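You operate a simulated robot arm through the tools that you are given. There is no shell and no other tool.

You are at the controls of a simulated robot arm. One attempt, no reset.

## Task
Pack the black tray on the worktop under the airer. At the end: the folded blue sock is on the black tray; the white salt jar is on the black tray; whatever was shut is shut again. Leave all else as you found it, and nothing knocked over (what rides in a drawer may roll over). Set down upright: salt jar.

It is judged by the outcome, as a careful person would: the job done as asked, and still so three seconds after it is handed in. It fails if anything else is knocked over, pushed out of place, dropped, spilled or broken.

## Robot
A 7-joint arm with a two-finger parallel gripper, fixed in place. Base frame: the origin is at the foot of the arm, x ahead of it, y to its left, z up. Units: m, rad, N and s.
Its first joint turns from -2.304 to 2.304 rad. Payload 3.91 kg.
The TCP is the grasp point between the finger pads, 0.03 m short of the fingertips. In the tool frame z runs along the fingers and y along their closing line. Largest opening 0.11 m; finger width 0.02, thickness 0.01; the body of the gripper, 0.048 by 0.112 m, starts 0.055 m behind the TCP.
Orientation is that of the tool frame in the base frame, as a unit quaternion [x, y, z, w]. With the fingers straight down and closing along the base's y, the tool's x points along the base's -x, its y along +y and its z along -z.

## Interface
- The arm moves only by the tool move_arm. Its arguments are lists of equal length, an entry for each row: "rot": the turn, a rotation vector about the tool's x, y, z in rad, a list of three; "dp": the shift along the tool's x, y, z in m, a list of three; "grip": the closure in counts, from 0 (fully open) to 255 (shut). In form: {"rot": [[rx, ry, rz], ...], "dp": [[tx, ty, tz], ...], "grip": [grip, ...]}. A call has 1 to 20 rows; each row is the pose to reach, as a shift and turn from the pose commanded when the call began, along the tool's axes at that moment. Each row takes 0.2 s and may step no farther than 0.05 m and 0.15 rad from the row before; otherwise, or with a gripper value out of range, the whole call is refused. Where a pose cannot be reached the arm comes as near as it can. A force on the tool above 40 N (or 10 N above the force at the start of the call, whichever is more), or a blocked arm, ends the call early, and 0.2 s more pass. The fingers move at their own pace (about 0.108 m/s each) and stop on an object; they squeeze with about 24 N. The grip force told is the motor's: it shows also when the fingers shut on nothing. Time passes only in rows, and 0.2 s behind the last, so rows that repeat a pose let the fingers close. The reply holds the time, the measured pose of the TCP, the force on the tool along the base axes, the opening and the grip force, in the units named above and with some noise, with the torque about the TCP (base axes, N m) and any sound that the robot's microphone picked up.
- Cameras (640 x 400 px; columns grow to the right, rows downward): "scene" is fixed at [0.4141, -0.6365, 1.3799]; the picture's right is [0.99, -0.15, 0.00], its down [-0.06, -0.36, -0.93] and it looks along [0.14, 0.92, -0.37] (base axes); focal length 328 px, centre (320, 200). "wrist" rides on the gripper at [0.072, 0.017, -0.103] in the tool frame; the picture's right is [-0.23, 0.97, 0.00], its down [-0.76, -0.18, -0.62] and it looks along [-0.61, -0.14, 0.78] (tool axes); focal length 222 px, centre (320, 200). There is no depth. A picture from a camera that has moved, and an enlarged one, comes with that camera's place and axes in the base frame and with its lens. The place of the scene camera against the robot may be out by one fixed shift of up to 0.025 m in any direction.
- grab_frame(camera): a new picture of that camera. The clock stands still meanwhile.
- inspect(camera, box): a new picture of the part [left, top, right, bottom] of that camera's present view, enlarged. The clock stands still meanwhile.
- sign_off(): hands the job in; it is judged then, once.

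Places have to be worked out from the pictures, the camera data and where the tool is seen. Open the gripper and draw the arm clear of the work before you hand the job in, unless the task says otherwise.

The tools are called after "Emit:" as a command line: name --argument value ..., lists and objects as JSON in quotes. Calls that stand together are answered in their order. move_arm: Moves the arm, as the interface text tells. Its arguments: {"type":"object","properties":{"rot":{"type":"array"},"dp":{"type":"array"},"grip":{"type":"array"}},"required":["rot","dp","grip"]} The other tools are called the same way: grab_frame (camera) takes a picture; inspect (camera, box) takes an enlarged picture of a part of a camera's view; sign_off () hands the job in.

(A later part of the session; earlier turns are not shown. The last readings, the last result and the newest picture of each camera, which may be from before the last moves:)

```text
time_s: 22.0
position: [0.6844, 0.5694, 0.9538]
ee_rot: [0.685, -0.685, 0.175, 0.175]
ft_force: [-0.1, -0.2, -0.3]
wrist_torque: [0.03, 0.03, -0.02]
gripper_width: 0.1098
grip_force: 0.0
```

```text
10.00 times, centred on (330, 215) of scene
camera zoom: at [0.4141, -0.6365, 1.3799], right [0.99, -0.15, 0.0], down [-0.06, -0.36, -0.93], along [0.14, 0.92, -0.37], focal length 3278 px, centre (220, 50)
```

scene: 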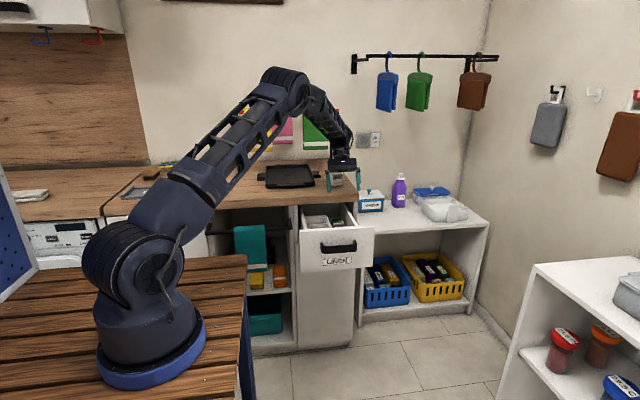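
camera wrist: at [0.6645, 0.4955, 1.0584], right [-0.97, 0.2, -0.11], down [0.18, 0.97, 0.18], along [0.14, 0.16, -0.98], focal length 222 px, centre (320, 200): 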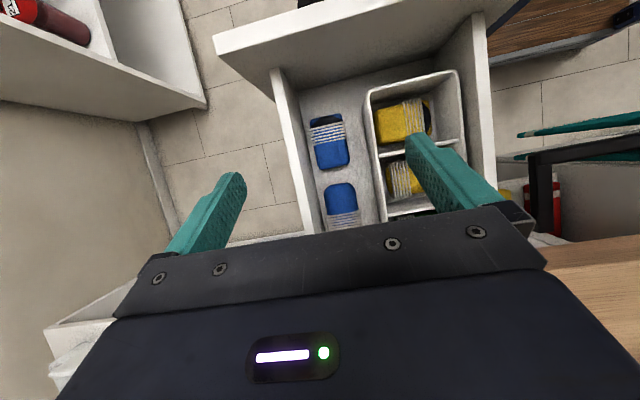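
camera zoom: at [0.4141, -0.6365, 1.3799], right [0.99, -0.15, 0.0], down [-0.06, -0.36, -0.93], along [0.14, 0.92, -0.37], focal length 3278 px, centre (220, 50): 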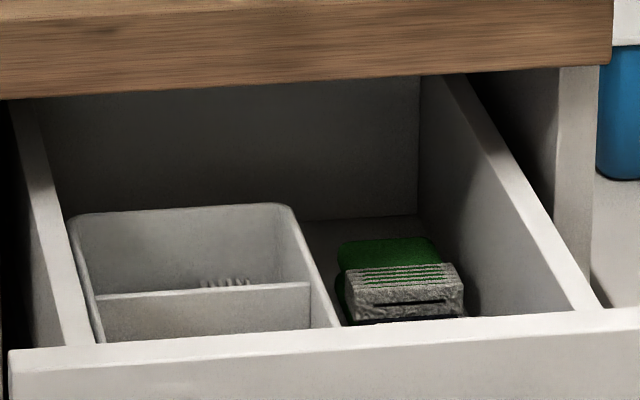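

The green one like the front blue one shows a slit cuff opening, which suggests a folded sock. I'll check the small ribbed items in the baskets as a reference.

Emit:
inspect --camera "scene" --box '[375, 278, 405, 298]'

Emit:
inspect --camera "scene" --box '[425, 275, 460, 295]'

Emit:
grab_frame --camera "wrist"

```text
16.00 times, centred on (390, 288) of scene
camera zoom: at [0.4141, -0.6365, 1.3799], right [0.99, -0.15, 0.0], down [-0.06, -0.36, -0.93], along [0.14, 0.92, -0.37], focal length 5244 px, centre (-800, -1208)
```

zoom: 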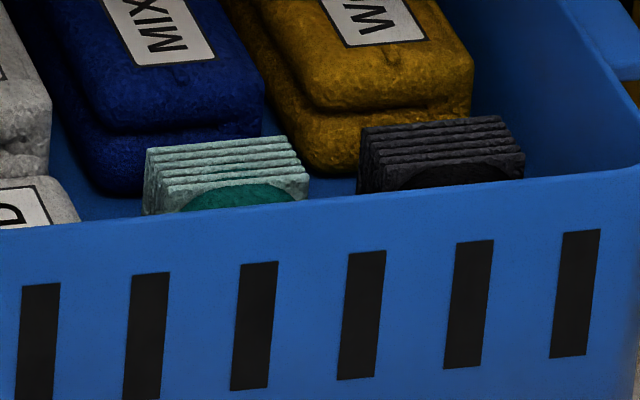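

```text
16.00 times, centred on (442, 285) of scene
camera zoom: at [0.4141, -0.6365, 1.3799], right [0.99, -0.15, 0.0], down [-0.06, -0.36, -0.93], along [0.14, 0.92, -0.37], focal length 5244 px, centre (-1640, -1160)
```

zoom: 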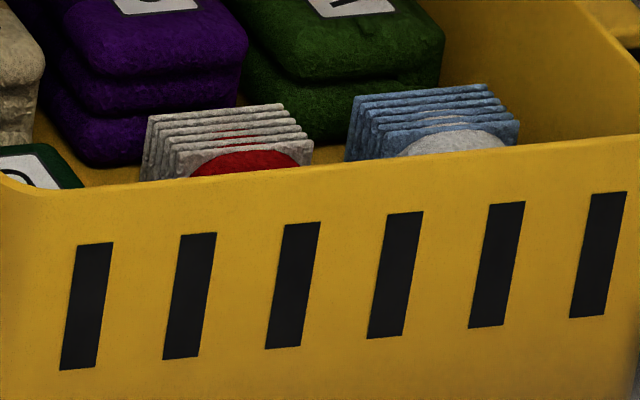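

```text
taken
camera wrist: at [0.6655, 0.5557, 1.0786], right [-0.97, 0.2, -0.11], down [0.18, 0.97, 0.18], along [0.14, 0.16, -0.98], focal length 222 px, centre (320, 200)
```

wrist: 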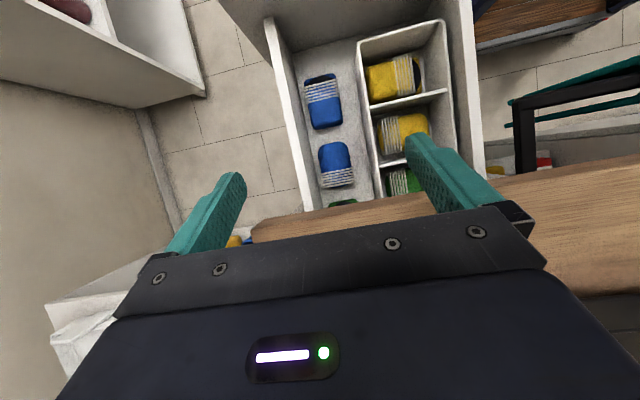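

The front blue item has the leg folded over the foot, with an open slit cuff and a dark heel, so I take it as the folded sock. It lies along y near (0.678, 0.473) with its top at about z=0.745. It is close to the right wall, so I'll grip it lengthwise along y. First I'll straighten up and rise.

Emit:
move_arm --rot '[[0, 0, 0], [0, -0.1, 0], [0, -0.2, 0], [0, -0.3, 0], [0, -0.4, 0], [0, -0.5, 0]]' --dp '[[0.02, 0, -0.03], [0.04, 0, -0.03], [0.06, 0, -0.02], [0.08, 0, -0.01], [0.1, 0, 0], [0.109, 0, 0.008]]' --grip '[0, 0, 0, 0, 0, 0]'

Emit:
move_arm --rot '[[0, 0, 0.15], [0, 0, 0.3], [0, 0, 0.45], [0, 0, 0.6], [0, 0, 0.75], [0, 0, 0.9], [0, 0, 1.05], [0, 0, 1.2], [0, 0, 1.35], [0, 0, 1.5], [0, 0, 1.5708]]' --dp '[[0, 0, 0], [0, 0, 0], [0, 0, 0], [0, 0, 0], [0, 0, 0], [0, 0, 0], [0, 0, 0], [0, 0, 0], [0, 0, 0], [0, 0, 0], [0, 0, 0]]' --grip '[0, 0, 0, 0, 0, 0, 0, 0, 0, 0, 0]'

Emit:
grab_frame --camera "wrist"

Emit:
grab_frame --camera "scene"

```text
time_s: 23.4
position: [0.6812, 0.4717, 0.9969]
ee_rot: [-0.707, 0.707, 0.0, 0.0]
ft_force: [0.1, 0.4, 0.3]
wrist_torque: [-0.01, -0.03, -0.05]
gripper_width: 0.1101
grip_force: 0.1
```

```text
time_s: 25.8
position: [0.6844, 0.4692, 0.9981]
ee_rot: [0.001, 1.0, 0.0, 0.0]
ft_force: [-0.5, -0.3, 0.1]
wrist_torque: [0.03, -0.01, 0.01]
gripper_width: 0.11
grip_force: 0.0
```

```text
taken
camera wrist: at [0.6108, 0.4866, 1.1007], right [0.23, 0.97, 0.0], down [0.76, -0.18, 0.62], along [0.61, -0.14, -0.78], focal length 222 px, centre (320, 200)
```

wrist: 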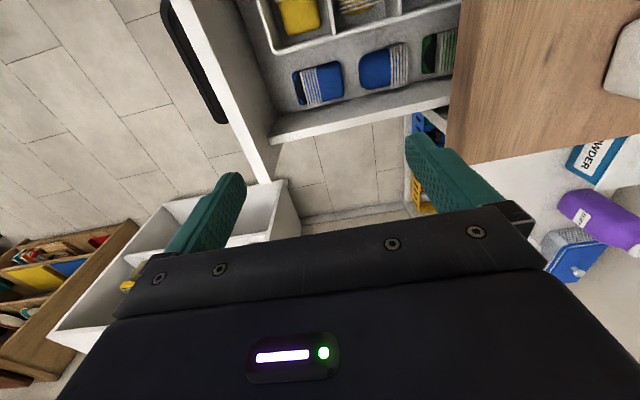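

```text
taken
```

scene: 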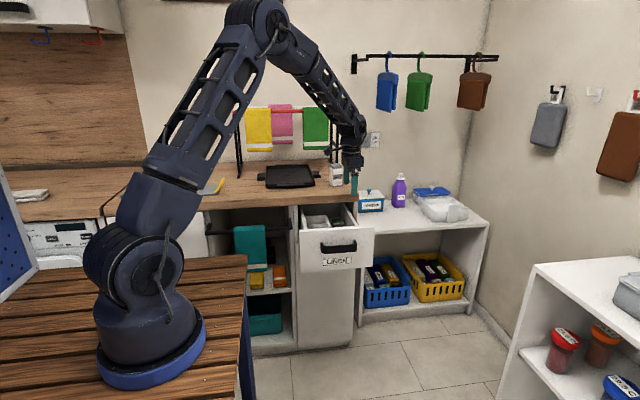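

Emit:
inspect --camera "wrist" --box '[260, 20, 460, 145]'

Emit:
inspect --camera "wrist" --box '[280, 40, 380, 110]'

Emit:
inspect --camera "wrist" --box '[350, 30, 460, 100]'

```text
3.20 times, centred on (360, 82) of wrist
camera zoom: at [0.6108, 0.4866, 1.1007], right [0.23, 0.97, 0.0], down [0.76, -0.18, 0.62], along [0.61, -0.14, -0.78], focal length 711 px, centre (192, 576)
```

zoom: 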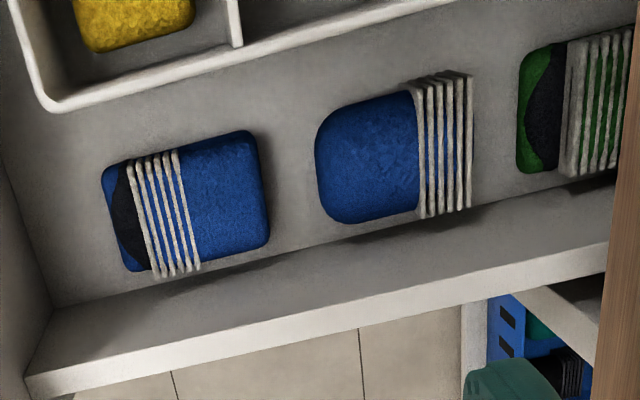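

```text
5.71 times, centred on (330, 75) of wrist
camera zoom: at [0.6108, 0.4866, 1.1007], right [0.23, 0.97, 0.0], down [0.76, -0.18, 0.62], along [0.61, -0.14, -0.78], focal length 1269 px, centre (263, 914)
```

zoom: 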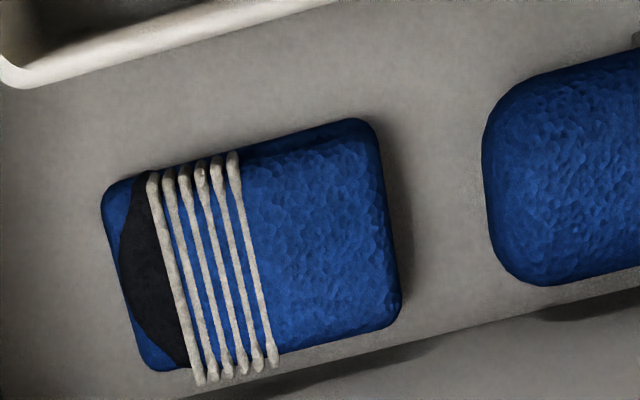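

```text
5.71 times, centred on (405, 65) of wrist
camera zoom: at [0.6108, 0.4866, 1.1007], right [0.23, 0.97, 0.0], down [0.76, -0.18, 0.62], along [0.61, -0.14, -0.78], focal length 1269 px, centre (-166, 971)
```

zoom: 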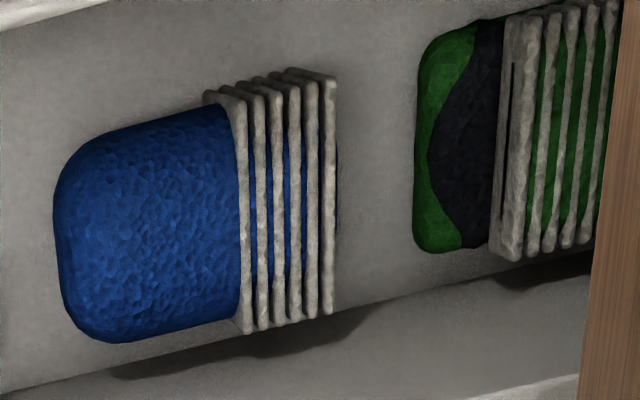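

From here the front sock spans x 0.658–0.706 and y 0.434–0.504. The other blue item starts at y≈0.53 and the drawer wall is at x≈0.713. I'll descend with the opening set to about 0.092 m, stopping partway to check.

Emit:
move_arm --rot '[[0, 0, 0], [0, 0, 0], [0, 0, 0], [0, 0, 0], [0, 0, 0], [0, 0, 0]]' --dp '[[0.007, 0, 0.03], [0.007, 0, 0.06], [0.007, 0, 0.09], [0.007, 0, 0.12], [0.007, 0, 0.15], [0.007, 0, 0.16]]' --grip '[42, 42, 42, 42, 42, 42]'

Emit:
grab_frame --camera "wrist"

Emit:
inspect --camera "wrist" --box '[200, 90, 460, 240]'

```text
time_s: 27.2
position: [0.6771, 0.4701, 0.8385]
ee_rot: [0.0, 1.0, 0.0, 0.0]
ft_force: [-0.4, -0.3, 0.4]
wrist_torque: [0.05, 0.0, 0.02]
gripper_width: 0.0918
grip_force: 0.1
```

```text
taken
camera wrist: at [0.604, 0.4865, 0.9415], right [0.23, 0.97, 0.0], down [0.76, -0.18, 0.62], along [0.61, -0.14, -0.78], focal length 222 px, centre (320, 200)
```

wrist: 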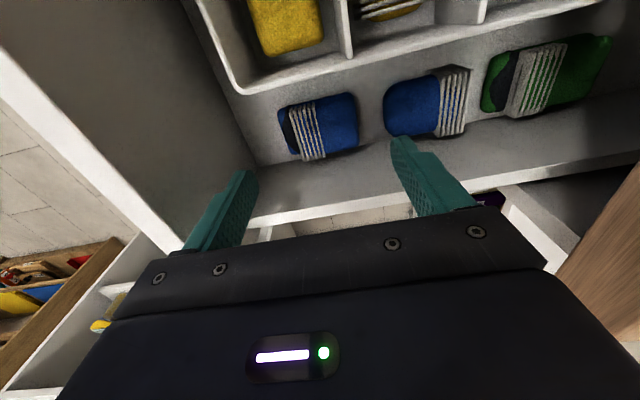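

```text
2.46 times, centred on (330, 165) of wrist
camera zoom: at [0.604, 0.4865, 0.9415], right [0.23, 0.97, 0.0], down [0.76, -0.18, 0.62], along [0.61, -0.14, -0.78], focal length 547 px, centre (295, 286)
```

zoom: 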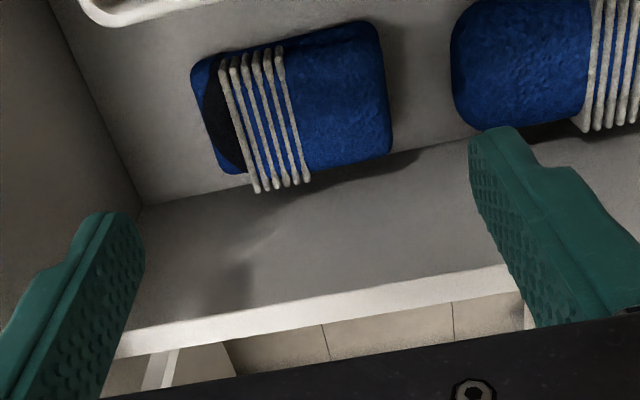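

The sock's mid-height is at about z=0.725 and it's centred near (0.682, 0.468). I'll descend slowly until the fingertips reach about z≈0.717.

Emit:
move_arm --rot '[[0, 0, 0], [0, 0, 0], [0, 0, 0], [0, 0, 0], [0, 0, 0], [0, 0, 0]]' --dp '[[-0.003, -0.001, 0.03], [-0.003, -0.001, 0.06], [-0.003, -0.001, 0.075], [-0.003, -0.001, 0.085], [-0.003, -0.001, 0.09], [-0.003, -0.001, 0.09]]' --grip '[42, 42, 42, 42, 42, 42]'

Emit:
grab_frame --camera "wrist"

Emit:
inspect --camera "wrist" --box '[200, 90, 460, 240]'

```text
time_s: 28.6
position: [0.68, 0.4716, 0.7528]
ee_rot: [0.0, 1.0, 0.004, 0.002]
ft_force: [-3.2, 1.1, 17.2]
wrist_torque: [1.04, 0.02, 0.21]
gripper_width: 0.0924
grip_force: 0.5
stopped in row 6: the force on the tool passed its limit at 41 N (the readings are from after the stop); the commanded pose is now the measured one
```

```text
taken
camera wrist: at [0.6069, 0.4877, 0.855], right [0.23, 0.97, 0.01], down [0.76, -0.18, 0.63], along [0.61, -0.14, -0.78], focal length 222 px, centre (320, 200)
```

wrist: 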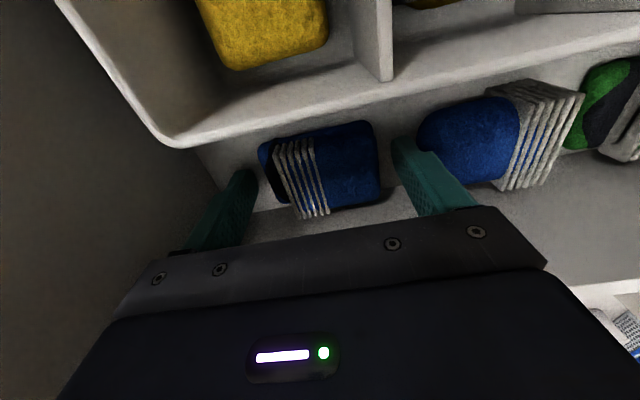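

```text
2.46 times, centred on (330, 165) of wrist
camera zoom: at [0.6069, 0.4877, 0.855], right [0.23, 0.97, 0.01], down [0.76, -0.18, 0.63], along [0.61, -0.14, -0.78], focal length 547 px, centre (295, 286)
```

zoom: 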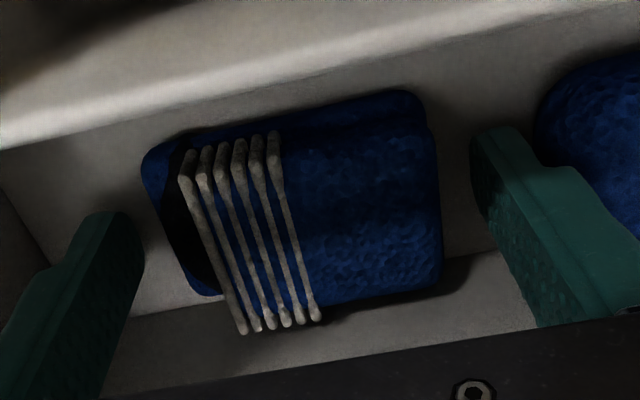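

The fingertips touched the drawer floor, so they sit at about z=0.722 on both sides of the sock. I'll lift 3 mm and close.

Emit:
move_arm --rot '[[0, 0, 0], [0, 0, 0], [0, 0, 0], [0, 0, 0], [0, 0, 0]]' --dp '[[0, 0, -0.003], [0, 0, -0.003], [0, 0, -0.003], [0, 0, -0.003], [0, 0, -0.003]]' --grip '[42, 100, 255, 255, 255]'

Emit:
inspect --camera "wrist" --box '[200, 90, 460, 240]'

```text
time_s: 29.9
position: [0.6791, 0.4703, 0.7523]
ee_rot: [0.0, 1.0, 0.002, 0.002]
ft_force: [-0.9, 0.1, -1.5]
wrist_torque: [-0.02, -0.02, 0.0]
gripper_width: 0.0728
grip_force: 23.7
```

```text
2.46 times, centred on (330, 165) of wrist
camera zoom: at [0.6075, 0.4868, 0.856], right [0.23, 0.97, 0.0], down [0.76, -0.18, 0.62], along [0.61, -0.14, -0.78], focal length 547 px, centre (295, 286)
```

zoom: 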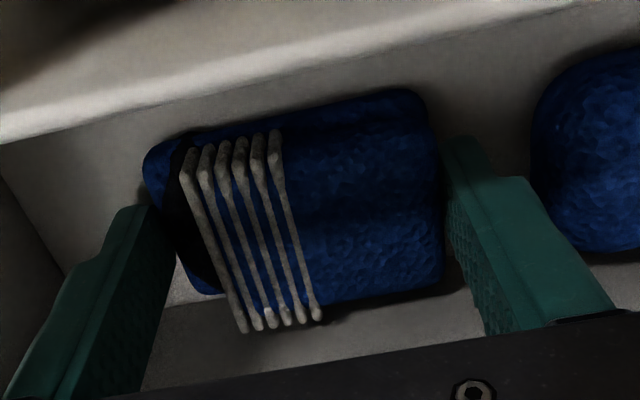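

The sock is gripped at a width of 73 mm. I'll lift it straight out.

Emit:
move_arm --rot '[[0, 0, 0], [0, 0, 0], [0, 0, 0], [0, 0, 0], [0, 0, 0], [0, 0, 0], [0, 0, 0], [0, 0, 0], [0, 0, 0]]' --dp '[[0, 0, -0.01], [0, 0, -0.03], [0, 0, -0.06], [0, 0, -0.09], [0, 0, -0.13], [0, 0, -0.17], [0, 0, -0.21], [0, 0, -0.25], [0, 0, -0.27]]' --grip '[255, 255, 255, 255, 255, 255, 255, 255, 255]'

Emit:
grab_frame --camera "wrist"

Emit:
grab_frame --camera "scene"

```text
time_s: 31.9
position: [0.6818, 0.4693, 1.0248]
ee_rot: [0.0, 1.0, 0.001, 0.001]
ft_force: [-1.2, 0.2, -0.5]
wrist_torque: [0.0, 0.02, 0.0]
gripper_width: 0.0726
grip_force: 24.1
```

```text
taken
camera wrist: at [0.6086, 0.4856, 1.1277], right [0.23, 0.97, 0.0], down [0.76, -0.18, 0.62], along [0.61, -0.14, -0.78], focal length 222 px, centre (320, 200)
```

wrist: 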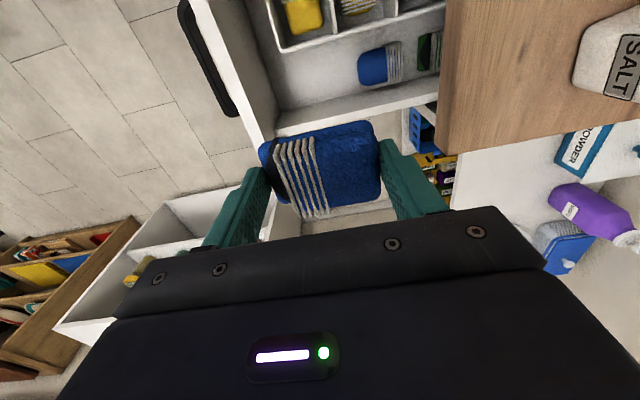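

```text
taken
```

scene: 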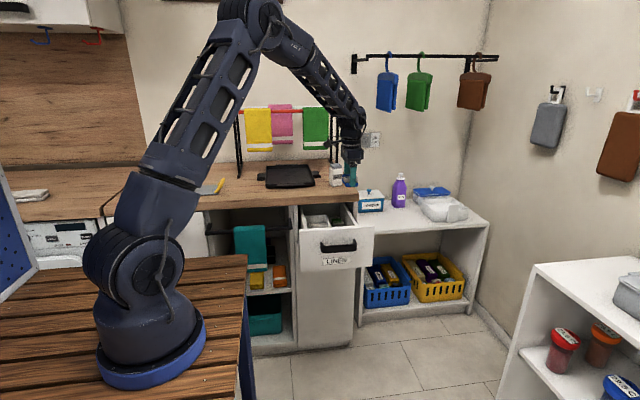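

The sock came out cleanly and the other items stayed put. I'll carry it left and forward, high over the counter, to a point where the wrist camera can see the tray.

Emit:
move_arm --rot '[[0, 0, 0], [0, 0, 0], [0, 0, 0], [0, 0, 0], [0, 0, 0], [0, 0, 0], [0, 0, 0]]' --dp '[[0.03, 0.005, -0.03], [0.07, 0.025, -0.05], [0.11, 0.05, -0.065], [0.15, 0.075, -0.075], [0.19, 0.11, -0.075], [0.22, 0.14, -0.075], [0.23, 0.15, -0.075]]' --grip '[255, 255, 255, 255, 255, 255, 255]'

Emit:
grab_frame --camera "wrist"

Emit:
grab_frame --camera "scene"

```text
refused: row 5 steps farther than a row can; nothing moved
```

```text
taken
camera wrist: at [0.6086, 0.4856, 1.1277], right [0.23, 0.97, 0.0], down [0.76, -0.18, 0.62], along [0.61, -0.14, -0.78], focal length 222 px, centre (320, 200)
```

wrist: 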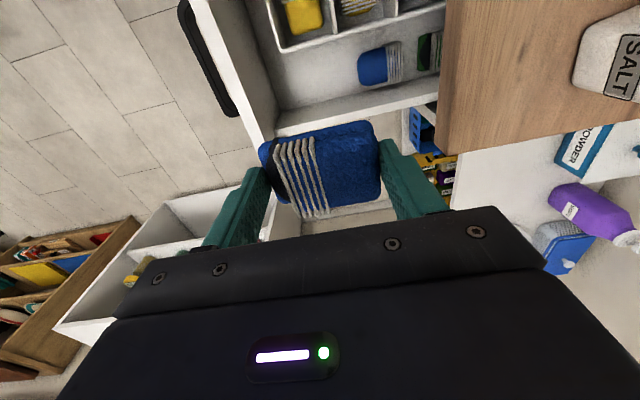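

```text
taken
```

scene: 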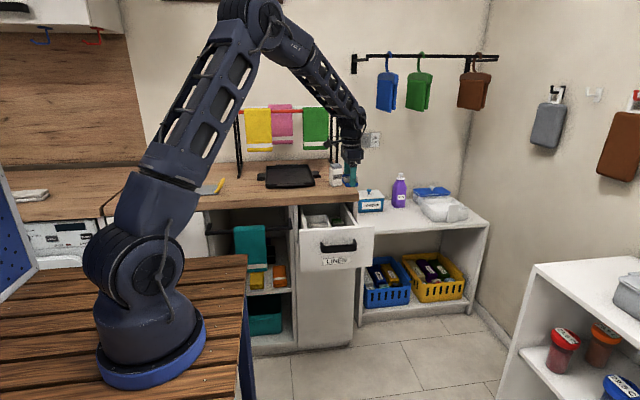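

One step was slightly too long and the call was refused, so I'll redo it with smaller steps.

Emit:
move_arm --rot '[[0, 0, 0], [0, 0, 0], [0, 0, 0], [0, 0, 0], [0, 0, 0], [0, 0, 0], [0, 0, 0], [0, 0, 0]]' --dp '[[0.02, 0.005, -0.03], [0.05, 0.02, -0.055], [0.085, 0.04, -0.07], [0.12, 0.065, -0.075], [0.155, 0.09, -0.075], [0.185, 0.115, -0.075], [0.215, 0.14, -0.075], [0.23, 0.15, -0.075]]' --grip '[255, 255, 255, 255, 255, 255, 255, 255]'

Emit:
grab_frame --camera "wrist"

Emit:
grab_frame --camera "scene"

```text
time_s: 33.6
position: [0.4499, 0.6204, 1.0968]
ee_rot: [0.0, 1.0, 0.001, 0.002]
ft_force: [-0.5, -0.5, -0.1]
wrist_torque: [0.01, 0.01, 0.04]
gripper_width: 0.0729
grip_force: 24.1
```

```text
taken
camera wrist: at [0.3772, 0.636, 1.2001], right [0.23, 0.97, 0.0], down [0.76, -0.18, 0.62], along [0.61, -0.14, -0.78], focal length 222 px, centre (320, 200)
```

wrist: 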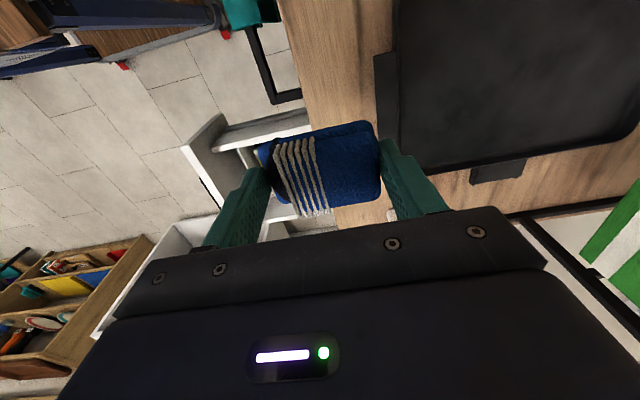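

```text
taken
```

scene: 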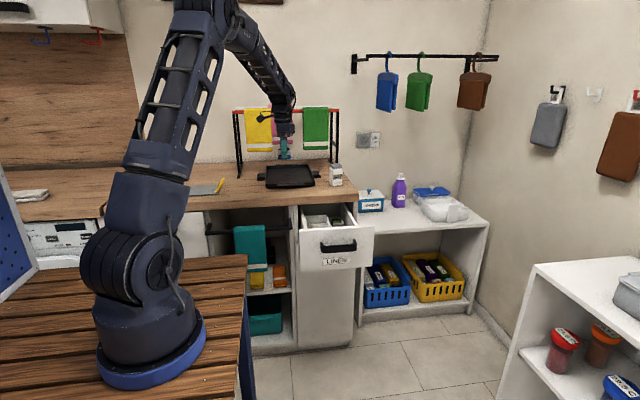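

The tray shows in this view. I'll enlarge it to measure its edges.

Emit:
inspect --camera "wrist" --box '[350, 0, 640, 200]'

Emit:
inspect --camera "scene" --box '[220, 90, 380, 190]'

```text
2.00 times, centred on (495, 100) of wrist
camera zoom: at [0.3772, 0.636, 1.2001], right [0.23, 0.97, 0.0], down [0.76, -0.18, 0.62], along [0.61, -0.14, -0.78], focal length 444 px, centre (-30, 400)
```

zoom: 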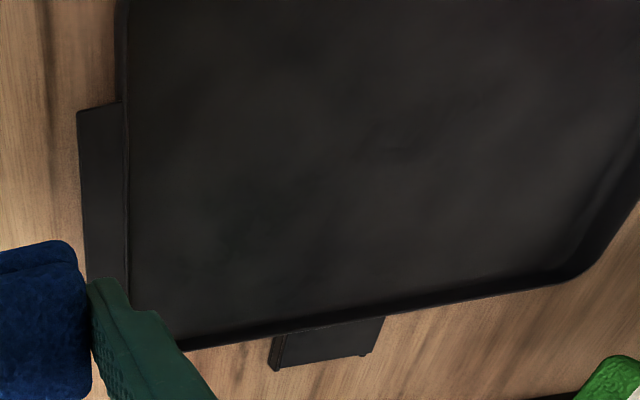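

```text
4.00 times, centred on (300, 140) of scene
camera zoom: at [0.4141, -0.6365, 1.3799], right [0.99, -0.15, 0.0], down [-0.06, -0.36, -0.93], along [0.14, 0.92, -0.37], focal length 1311 px, centre (400, 440)
```

zoom: 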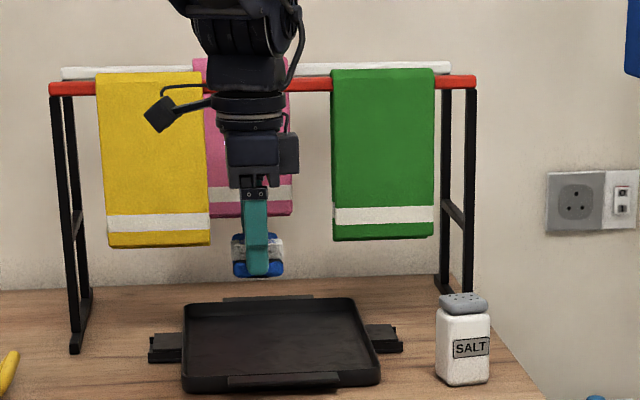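

Comparing the hand's known position with the scene view shows the scene camera reads about 1.5 cm too far in x. I'll turn the hand so that it closes along x with the camera behind, and get a second view of the tray.

Emit:
move_arm --rot '[[0, 0, -0.15], [0, 0, -0.3], [0, 0, -0.45], [0, 0, -0.6], [0, 0, -0.75], [0, 0, -0.9], [0, 0, -1.05], [0, 0, -1.2], [0, 0, -1.35], [0, 0, -1.5], [0, 0, -1.5708]]' --dp '[[0, 0, -0.01], [0, 0.005, -0.02], [-0.005, 0.01, -0.02], [-0.005, 0.02, -0.02], [-0.01, 0.03, -0.02], [-0.01, 0.04, -0.02], [-0.015, 0.05, -0.02], [-0.015, 0.055, -0.02], [-0.02, 0.06, -0.02], [-0.02, 0.06, -0.02], [-0.02, 0.06, -0.02]]' --grip '[255, 255, 255, 255, 255, 255, 255, 255, 255, 255, 255]'

Emit:
grab_frame --camera "wrist"

Emit:
grab_frame --camera "scene"

```text
time_s: 36.0
position: [0.4694, 0.6781, 1.1198]
ee_rot: [0.708, -0.706, 0.001, -0.003]
ft_force: [-0.9, 0.6, -0.5]
wrist_torque: [0.0, 0.02, 0.02]
gripper_width: 0.0729
grip_force: 23.6
```

```text
taken
camera wrist: at [0.4518, 0.6056, 1.2214], right [-0.97, 0.22, 0.0], down [0.17, 0.76, 0.63], along [0.14, 0.61, -0.78], focal length 222 px, centre (320, 200)
```

wrist: 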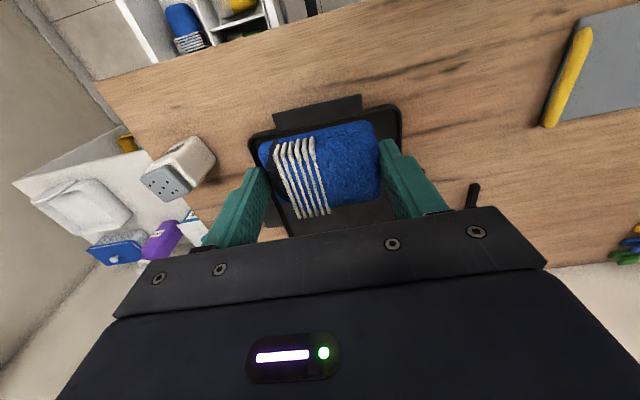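

```text
taken
```

scene: 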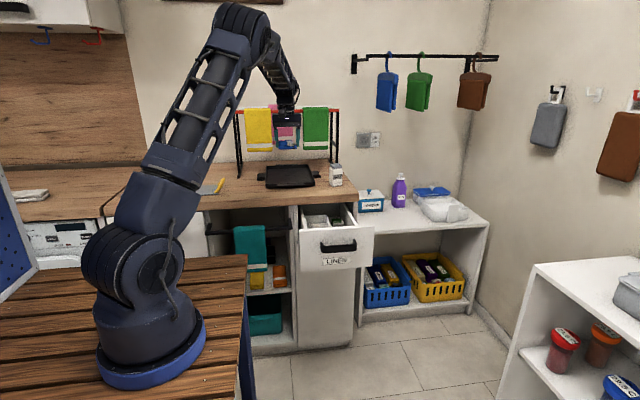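

Emit:
inspect --camera "wrist" --box '[120, 80, 440, 250]'

Emit:
inspect --camera "scene" --box '[220, 70, 380, 190]'

```text
2.00 times, centred on (280, 165) of wrist
camera zoom: at [0.4518, 0.6056, 1.2214], right [-0.97, 0.22, 0.0], down [0.17, 0.76, 0.63], along [0.14, 0.61, -0.78], focal length 444 px, centre (400, 270)
```

zoom: 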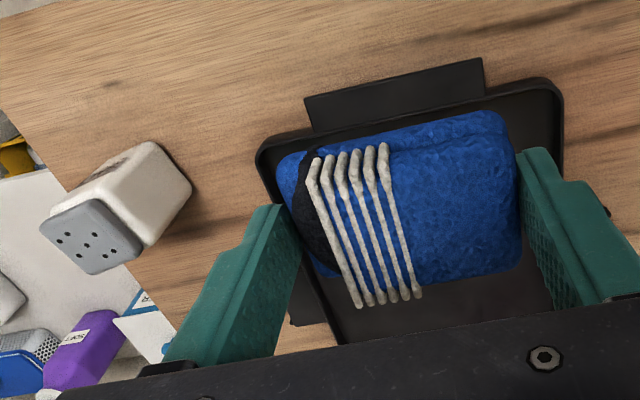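

```text
3.33 times, centred on (300, 130) of scene
camera zoom: at [0.4141, -0.6365, 1.3799], right [0.99, -0.15, 0.0], down [-0.06, -0.36, -0.93], along [0.14, 0.92, -0.37], focal length 1093 px, centre (387, 433)
```

zoom: 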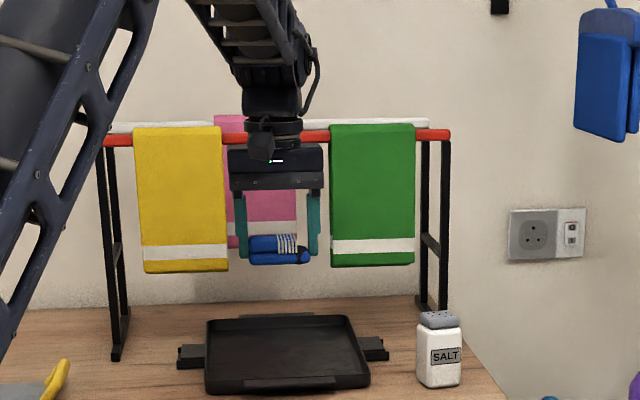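

From the wrist views the counter is at z≈0.90. The tray spans x 0.37–0.585 from y≈0.71 to y≈1.02, with the rim near z=0.92, and the front towels hang around y≈0.93. I'll set the sock at about (0.45, 0.80), approaching high first.

Emit:
move_arm --rot '[[0, 0, 0], [0, 0, 0], [0, 0, 0], [0, 0, 0], [0, 0, 0], [0, 0, 0]]' --dp '[[-0.03, 0.005, 0.01], [-0.06, 0.01, 0.03], [-0.09, 0.015, 0.06], [-0.11, 0.019, 0.09], [-0.122, 0.019, 0.12], [-0.122, 0.019, 0.12]]' --grip '[255, 255, 255, 255, 255, 255]'

Emit:
grab_frame --camera "wrist"

Emit:
inspect --camera "scene" --box '[220, 70, 380, 190]'

```text
time_s: 37.5
position: [0.4522, 0.8013, 0.9999]
ee_rot: [0.707, -0.707, 0.0, -0.003]
ft_force: [0.2, 0.0, 0.0]
wrist_torque: [-0.02, 0.01, 0.04]
gripper_width: 0.0731
grip_force: 24.3
```

```text
taken
camera wrist: at [0.4342, 0.7279, 1.1019], right [-0.97, 0.23, 0.0], down [0.18, 0.76, 0.63], along [0.14, 0.61, -0.78], focal length 222 px, centre (320, 200)
```

wrist: 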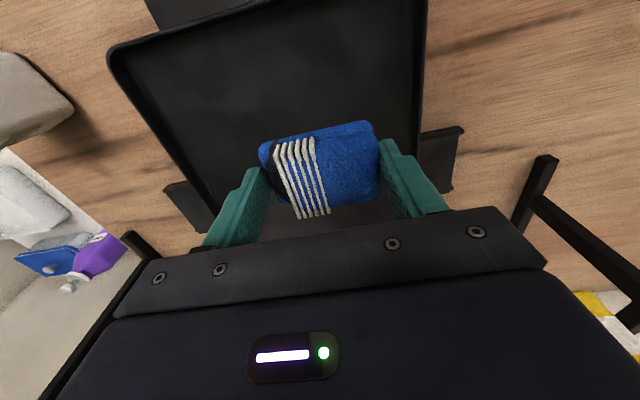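

```text
3.33 times, centred on (300, 130) of scene
camera zoom: at [0.4141, -0.6365, 1.3799], right [0.99, -0.15, 0.0], down [-0.06, -0.36, -0.93], along [0.14, 0.92, -0.37], focal length 1093 px, centre (387, 433)
```

zoom: 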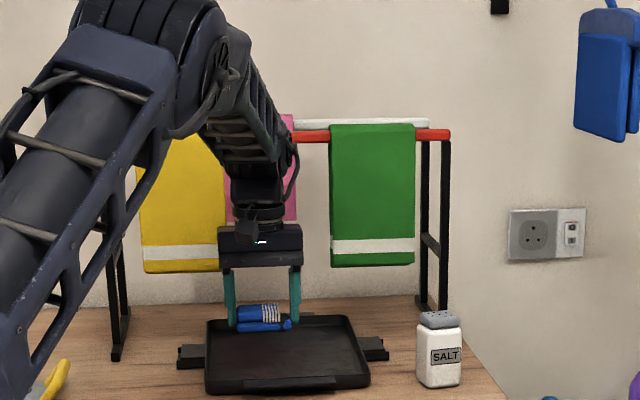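

The sock hangs over the tray with good clearance on each side and to the towels. I'll descend gently until it touches.

Emit:
move_arm --rot '[[0, 0, 0], [0, 0, 0], [0, 0, 0], [0, 0, 0]]' --dp '[[0, 0, 0.02], [0, 0, 0.04], [0, 0, 0.052], [0, 0, 0.052]]' --grip '[255, 255, 255, 255]'

Emit:
inspect --camera "scene" --box '[250, 120, 350, 195]'

Emit:
grab_frame --camera "wrist"

```text
time_s: 38.5
position: [0.4508, 0.8023, 0.9475]
ee_rot: [-0.707, 0.707, 0.0, 0.003]
ft_force: [-0.4, -0.7, -0.4]
wrist_torque: [0.04, 0.02, 0.03]
gripper_width: 0.0727
grip_force: 23.7
```

```text
5.33 times, centred on (300, 158) of scene
camera zoom: at [0.4141, -0.6365, 1.3799], right [0.99, -0.15, 0.0], down [-0.06, -0.36, -0.93], along [0.14, 0.92, -0.37], focal length 1748 px, centre (427, 427)
```

zoom: 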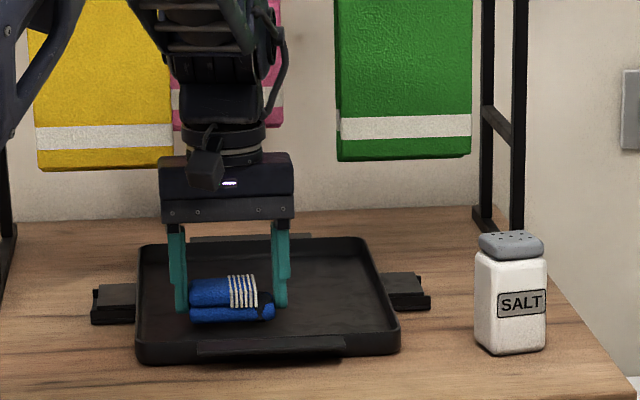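

```text
taken
camera wrist: at [0.4335, 0.7295, 1.0498], right [-0.97, 0.23, 0.0], down [0.18, 0.76, 0.63], along [0.14, 0.61, -0.78], focal length 222 px, centre (320, 200)
```

wrist: 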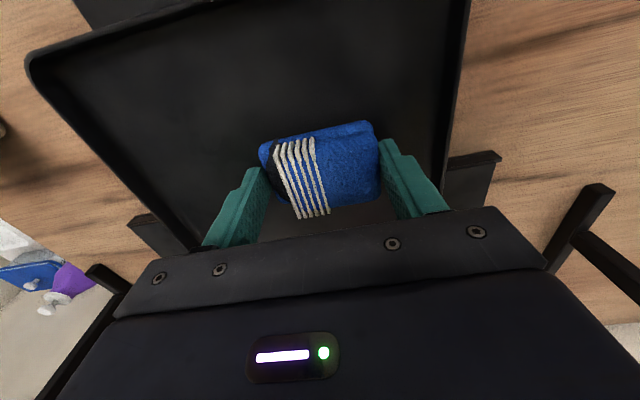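

The scene view confirms it's a two-layer folded sock, now just above the tray floor. I'll creep down a few millimetres and watch the force.

Emit:
move_arm --rot '[[0, 0, 0], [0, 0, 0], [0, 0, 0]]' --dp '[[0, 0, 0.003], [0, 0, 0.006], [0, 0, 0.008]]' --grip '[255, 255, 255]'

```text
time_s: 39.2
position: [0.4501, 0.8021, 0.9402]
ee_rot: [0.707, -0.707, -0.001, -0.004]
ft_force: [0.5, -1.0, 4.1]
wrist_torque: [-0.08, 0.13, 0.0]
gripper_width: 0.0728
grip_force: 23.8
```

The force is 4 N upward, so contact is just starting. I'll go down 2 mm more and then check.

Emit:
move_arm --rot '[[0, 0, 0], [0, 0, 0]]' --dp '[[0, 0, 0.0015], [0, 0, 0.002]]' --grip '[255, 255]'

```text
time_s: 39.9
position: [0.4519, 0.8033, 0.9388]
ee_rot: [0.707, -0.707, 0.0, -0.004]
ft_force: [0.2, 1.5, 23.7]
wrist_torque: [-0.14, 0.44, -0.02]
gripper_width: 0.0726
grip_force: 24.2
```

The sock rests on the tray. I'll ease up 1.5 mm, open partly, and retreat straight up.

Emit:
move_arm --rot '[[0, 0, 0], [0, 0, 0], [0, 0, 0], [0, 0, 0], [0, 0, 0], [0, 0, 0], [0, 0, 0], [0, 0, 0]]' --dp '[[0, 0, -0.0015], [0, 0, -0.0015], [0, 0, -0.0015], [0, 0, -0.0015], [0, 0, -0.02], [0, 0, -0.05], [0, 0, -0.09], [0, 0, -0.13]]' --grip '[200, 50, 46, 46, 46, 46, 46, 46]'

Emit:
grab_frame --camera "wrist"

Emit:
inspect --camera "scene" --box '[230, 110, 350, 195]'

```text
time_s: 41.6
position: [0.4494, 0.8012, 1.0652]
ee_rot: [-0.707, 0.707, 0.0, 0.003]
ft_force: [0.1, 1.0, -0.8]
wrist_torque: [-0.02, 0.04, -0.04]
gripper_width: 0.0903
grip_force: 0.0
```

```text
taken
camera wrist: at [0.4318, 0.7273, 1.1679], right [-0.97, 0.23, 0.0], down [0.18, 0.76, 0.63], along [0.14, 0.61, -0.78], focal length 222 px, centre (320, 200)
```

wrist: 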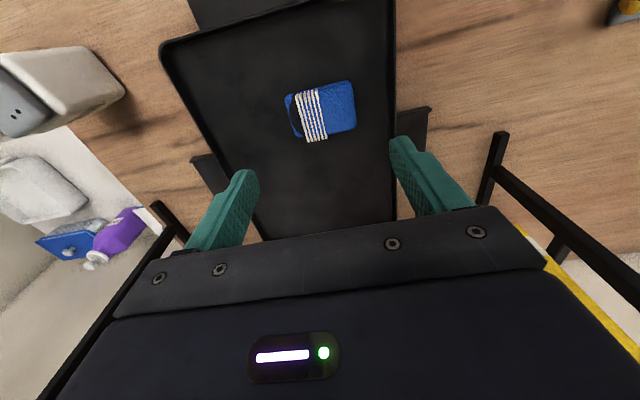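

```text
4.71 times, centred on (290, 152) of scene
camera zoom: at [0.4141, -0.6365, 1.3799], right [0.99, -0.15, 0.0], down [-0.06, -0.36, -0.93], along [0.14, 0.92, -0.37], focal length 1542 px, centre (461, 424)
```

zoom: 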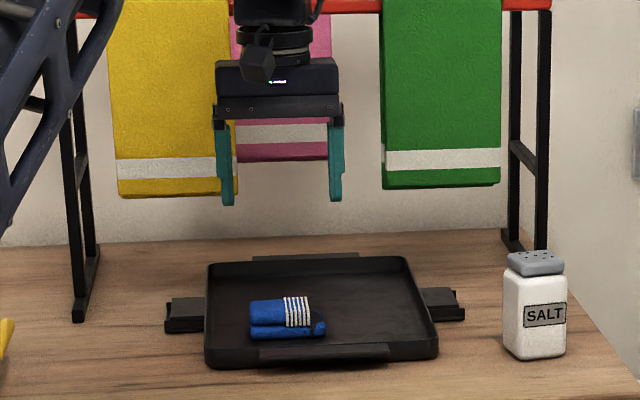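

The sock sits flat inside the tray. Next I'll rise and move back to a spot in front of the salt jar to measure it.

Emit:
move_arm --rot '[[0, 0, 0], [0, 0, 0], [0, 0, 0], [0, 0, 0], [0, 0, 0], [0, 0, 0], [0, 0, 0], [0, 0, 0]]' --dp '[[0.02, -0.01, -0.04], [0.05, -0.03, -0.065], [0.08, -0.06, -0.075], [0.105, -0.09, -0.075], [0.13, -0.12, -0.075], [0.15, -0.145, -0.075], [0.161, -0.165, -0.075], [0.161, -0.171, -0.075]]' --grip '[46, 30, 0, 0, 0, 0, 0, 0]'

Emit:
grab_frame --camera "wrist"

Emit:
inspect --camera "wrist" --box '[180, 80, 400, 220]'

```text
time_s: 43.5
position: [0.6223, 0.6385, 1.1427]
ee_rot: [-0.707, 0.707, 0.001, 0.003]
ft_force: [0.4, -0.1, -0.2]
wrist_torque: [0.0, -0.02, -0.07]
gripper_width: 0.11
grip_force: 0.0
```

```text
taken
camera wrist: at [0.6049, 0.5656, 1.2448], right [-0.97, 0.23, 0.0], down [0.18, 0.76, 0.63], along [0.14, 0.61, -0.78], focal length 222 px, centre (320, 200)
```

wrist: 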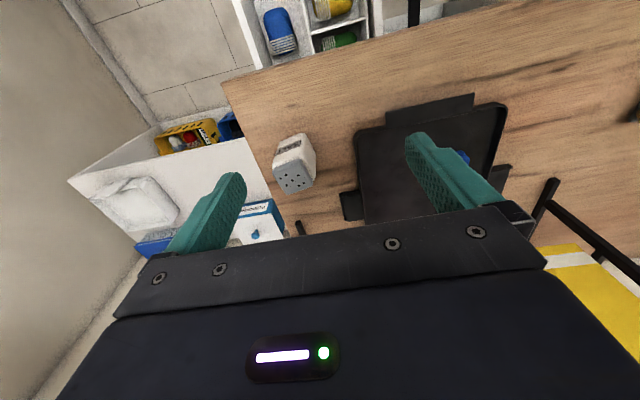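

```text
2.86 times, centred on (290, 150) of wrist
camera zoom: at [0.6049, 0.5656, 1.2448], right [-0.97, 0.23, 0.0], down [0.18, 0.76, 0.63], along [0.14, 0.61, -0.78], focal length 635 px, centre (406, 343)
```

zoom: 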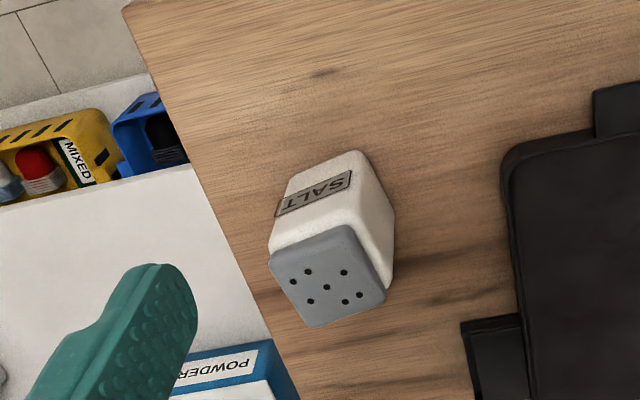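

The jar is centred at about (0.679, 0.719) and turned about 11.5° CCW. It's roughly 42 mm wide with its top at z≈0.985. I'll hover over it with the hand turned to match.

Emit:
move_arm --rot '[[0, 0, -0.1], [0, 0, -0.2], [0, 0, -0.2], [0, 0, -0.2], [0, 0, -0.2], [0, 0, -0.2]]' --dp '[[-0.03, -0.02, 0], [-0.06, -0.04, 0.0], [-0.08, -0.0567, 0.01], [-0.0805, -0.0567, 0.04], [-0.0805, -0.0567, 0.075], [-0.0805, -0.0567, 0.075]]' --grip '[0, 0, 0, 30, 40, 40]'

Emit:
grab_frame --camera "wrist"

Emit:
inspect --camera "scene" --box '[280, 100, 400, 200]'

```text
time_s: 44.9
position: [0.6776, 0.721, 1.0664]
ee_rot: [0.774, -0.633, 0.0, -0.001]
ft_force: [0.4, 0.0, 0.1]
wrist_torque: [-0.02, -0.02, 0.01]
gripper_width: 0.0928
grip_force: 0.0
```

```text
taken
camera wrist: at [0.6743, 0.646, 1.169], right [-1.0, 0.03, 0.0], down [0.02, 0.78, 0.63], along [0.02, 0.63, -0.78], focal length 222 px, centre (320, 200)
```

wrist: 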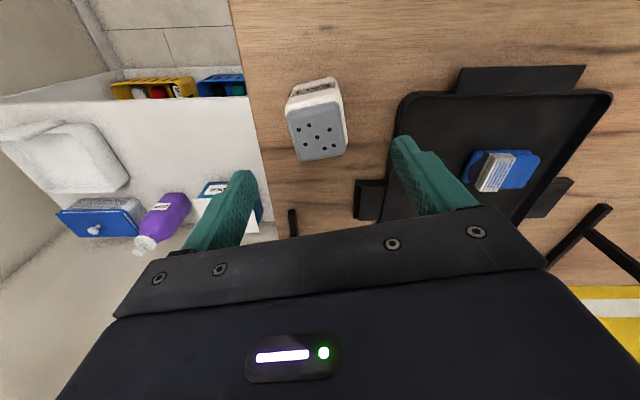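

```text
4.00 times, centred on (340, 150) of scene
camera zoom: at [0.4141, -0.6365, 1.3799], right [0.99, -0.15, 0.0], down [-0.06, -0.36, -0.93], along [0.14, 0.92, -0.37], focal length 1311 px, centre (240, 400)
```

zoom: 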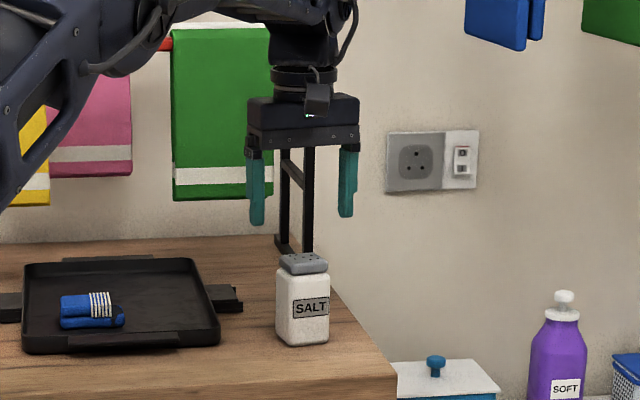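

The jar is directly under the hand and aligned with it. I'll descend to grasp height at z≈0.946.

Emit:
move_arm --rot '[[0, 0, 0], [0, 0, 0], [0, 0, 0], [0, 0, 0], [0, 0, 0]]' --dp '[[0, -0.001, 0.03], [0, -0.001, 0.06], [0, -0.001, 0.09], [0, -0.001, 0.12], [0, -0.001, 0.12]]' --grip '[40, 40, 40, 40, 40]'

Emit:
grab_frame --camera "wrist"

Emit:
inspect --camera "scene" --box '[300, 130, 380, 200]'

```text
time_s: 46.0
position: [0.6803, 0.7208, 0.9481]
ee_rot: [0.774, -0.633, -0.001, -0.002]
ft_force: [-0.3, -0.3, 0.6]
wrist_torque: [0.03, 0.01, 0.03]
gripper_width: 0.0926
grip_force: 0.1
```

```text
taken
camera wrist: at [0.6771, 0.647, 1.0509], right [-1.0, 0.03, 0.0], down [0.02, 0.78, 0.63], along [0.02, 0.63, -0.78], focal length 222 px, centre (320, 200)
```

wrist: 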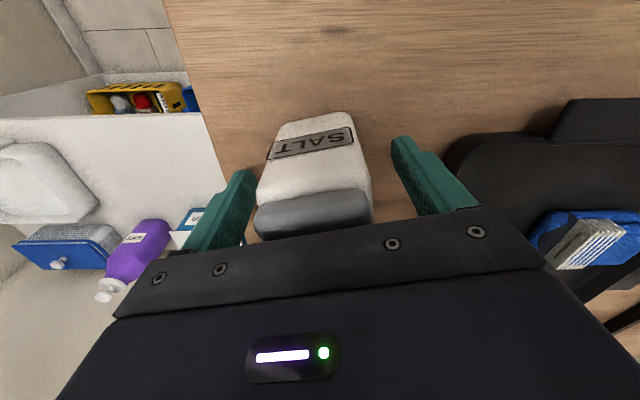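

```text
5.71 times, centred on (340, 165) of scene
camera zoom: at [0.4141, -0.6365, 1.3799], right [0.99, -0.15, 0.0], down [-0.06, -0.36, -0.93], along [0.14, 0.92, -0.37], focal length 1873 px, centre (206, 400)
```

zoom: 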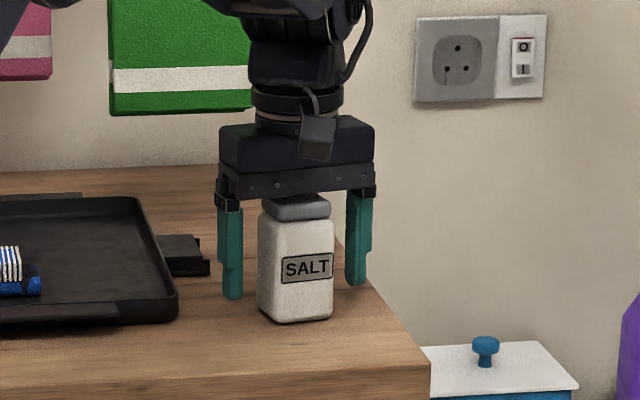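

The fingers straddle the jar evenly with no contact yet. I'll close on it.

Emit:
move_arm --rot '[[0, 0, 0], [0, 0, 0], [0, 0, 0], [0, 0, 0]]' --dp '[[0, 0, 0], [0, 0, 0], [0, 0, 0], [0, 0, 0]]' --grip '[100, 160, 255, 255]'

Emit:
inspect --camera "scene" --box '[300, 130, 380, 200]'

```text
time_s: 47.0
position: [0.6805, 0.7225, 0.9484]
ee_rot: [0.774, -0.633, -0.001, -0.002]
ft_force: [-0.3, 1.0, 0.6]
wrist_torque: [0.02, 0.04, -0.03]
gripper_width: 0.0498
grip_force: 24.6
```

```text
5.71 times, centred on (340, 165) of scene
camera zoom: at [0.4141, -0.6365, 1.3799], right [0.99, -0.15, 0.0], down [-0.06, -0.36, -0.93], along [0.14, 0.92, -0.37], focal length 1873 px, centre (206, 400)
```

zoom: 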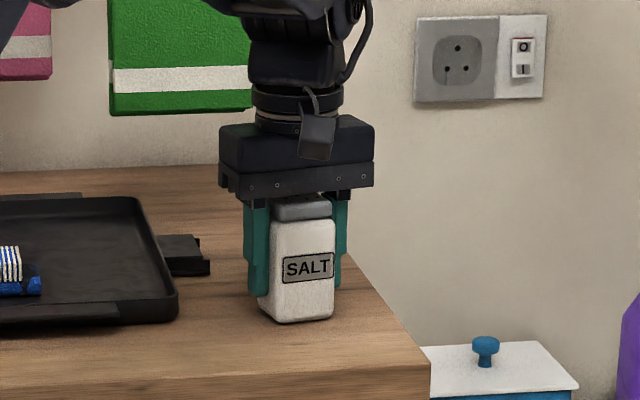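

The jar is held at a 50 mm opening. I'll lift it 8 cm, carry it over the tray to about (0.53, 0.765) and square it up.

Emit:
move_arm --rot '[[0, 0, 0], [0, 0, 0], [0, 0, 0], [0, 0, 0.05], [0, 0, 0.1], [0, 0, 0.15], [0, 0, 0.2], [0, 0, 0.2], [0, 0, 0.2]]' --dp '[[0, 0, -0.02], [0, 0, -0.05], [0, 0, -0.08], [-0.015, 0.03, -0.08], [-0.03, 0.06, -0.08], [-0.045, 0.09, -0.08], [-0.06, 0.12, -0.08], [-0.0716, 0.139, -0.08], [-0.0716, 0.139, -0.08]]' --grip '[255, 255, 255, 255, 255, 255, 255, 255, 255]'

Emit:
grab_frame --camera "wrist"

Emit:
inspect --camera "scene" --box '[240, 100, 360, 200]'

```text
time_s: 49.0
position: [0.529, 0.7639, 1.0275]
ee_rot: [-0.707, 0.707, 0.0, 0.002]
ft_force: [0.0, 0.1, -1.6]
wrist_torque: [0.01, -0.02, 0.02]
gripper_width: 0.0499
grip_force: 23.6
```

```text
taken
camera wrist: at [0.5106, 0.6909, 1.1297], right [-0.97, 0.23, 0.0], down [0.18, 0.76, 0.63], along [0.14, 0.61, -0.78], focal length 222 px, centre (320, 200)
```

wrist: 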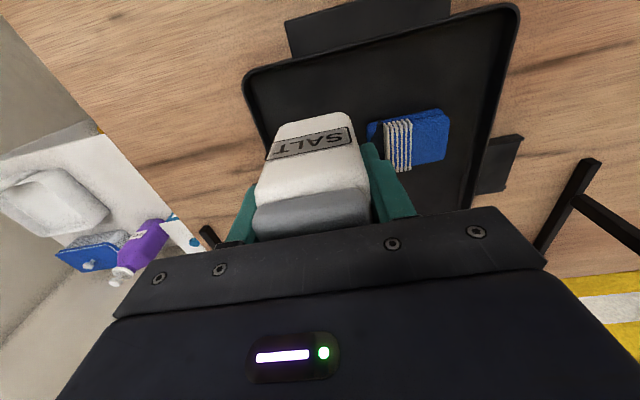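

```text
4.00 times, centred on (300, 150) of scene
camera zoom: at [0.4141, -0.6365, 1.3799], right [0.99, -0.15, 0.0], down [-0.06, -0.36, -0.93], along [0.14, 0.92, -0.37], focal length 1311 px, centre (400, 400)
```

zoom: 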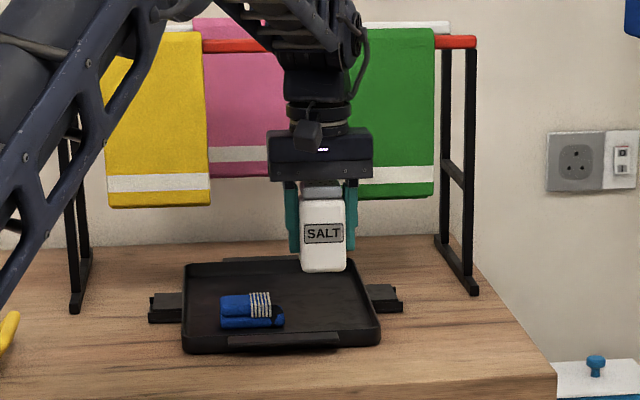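

The jar hangs upright over the right front of the tray, clear of both the sock and the rim. I'll lower it to just above the floor.

Emit:
move_arm --rot '[[0, 0, 0], [0, 0, 0], [0, 0, 0], [0, 0, 0]]' --dp '[[0, 0, 0.025], [0, 0, 0.05], [0, 0, 0.064], [0, 0, 0.064]]' --grip '[255, 255, 255, 255]'

Emit:
inspect --camera "scene" --box '[250, 130, 350, 195]'

Emit:
grab_frame --camera "wrist"

```text
time_s: 50.0
position: [0.5299, 0.7653, 0.9631]
ee_rot: [0.707, -0.707, 0.0, -0.002]
ft_force: [1.0, -0.4, -1.0]
wrist_torque: [0.02, -0.02, 0.01]
gripper_width: 0.0498
grip_force: 24.4
```

```text
6.15 times, centred on (300, 162) of scene
camera zoom: at [0.4141, -0.6365, 1.3799], right [0.99, -0.15, 0.0], down [-0.06, -0.36, -0.93], along [0.14, 0.92, -0.37], focal length 2017 px, centre (443, 431)
```

zoom: 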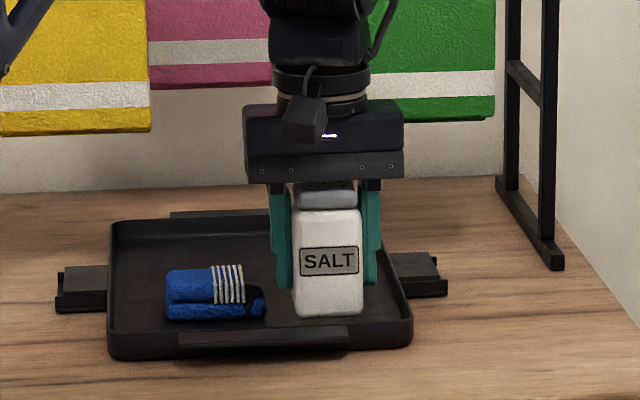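

```text
taken
camera wrist: at [0.5117, 0.6903, 1.0663], right [-0.97, 0.23, 0.0], down [0.18, 0.76, 0.63], along [0.14, 0.61, -0.78], focal length 222 px, centre (320, 200)
```

wrist: 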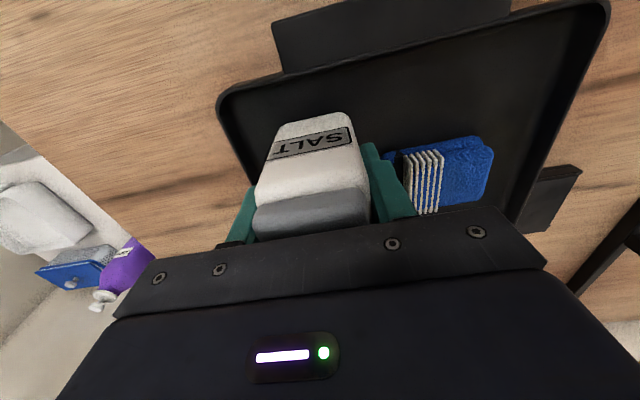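

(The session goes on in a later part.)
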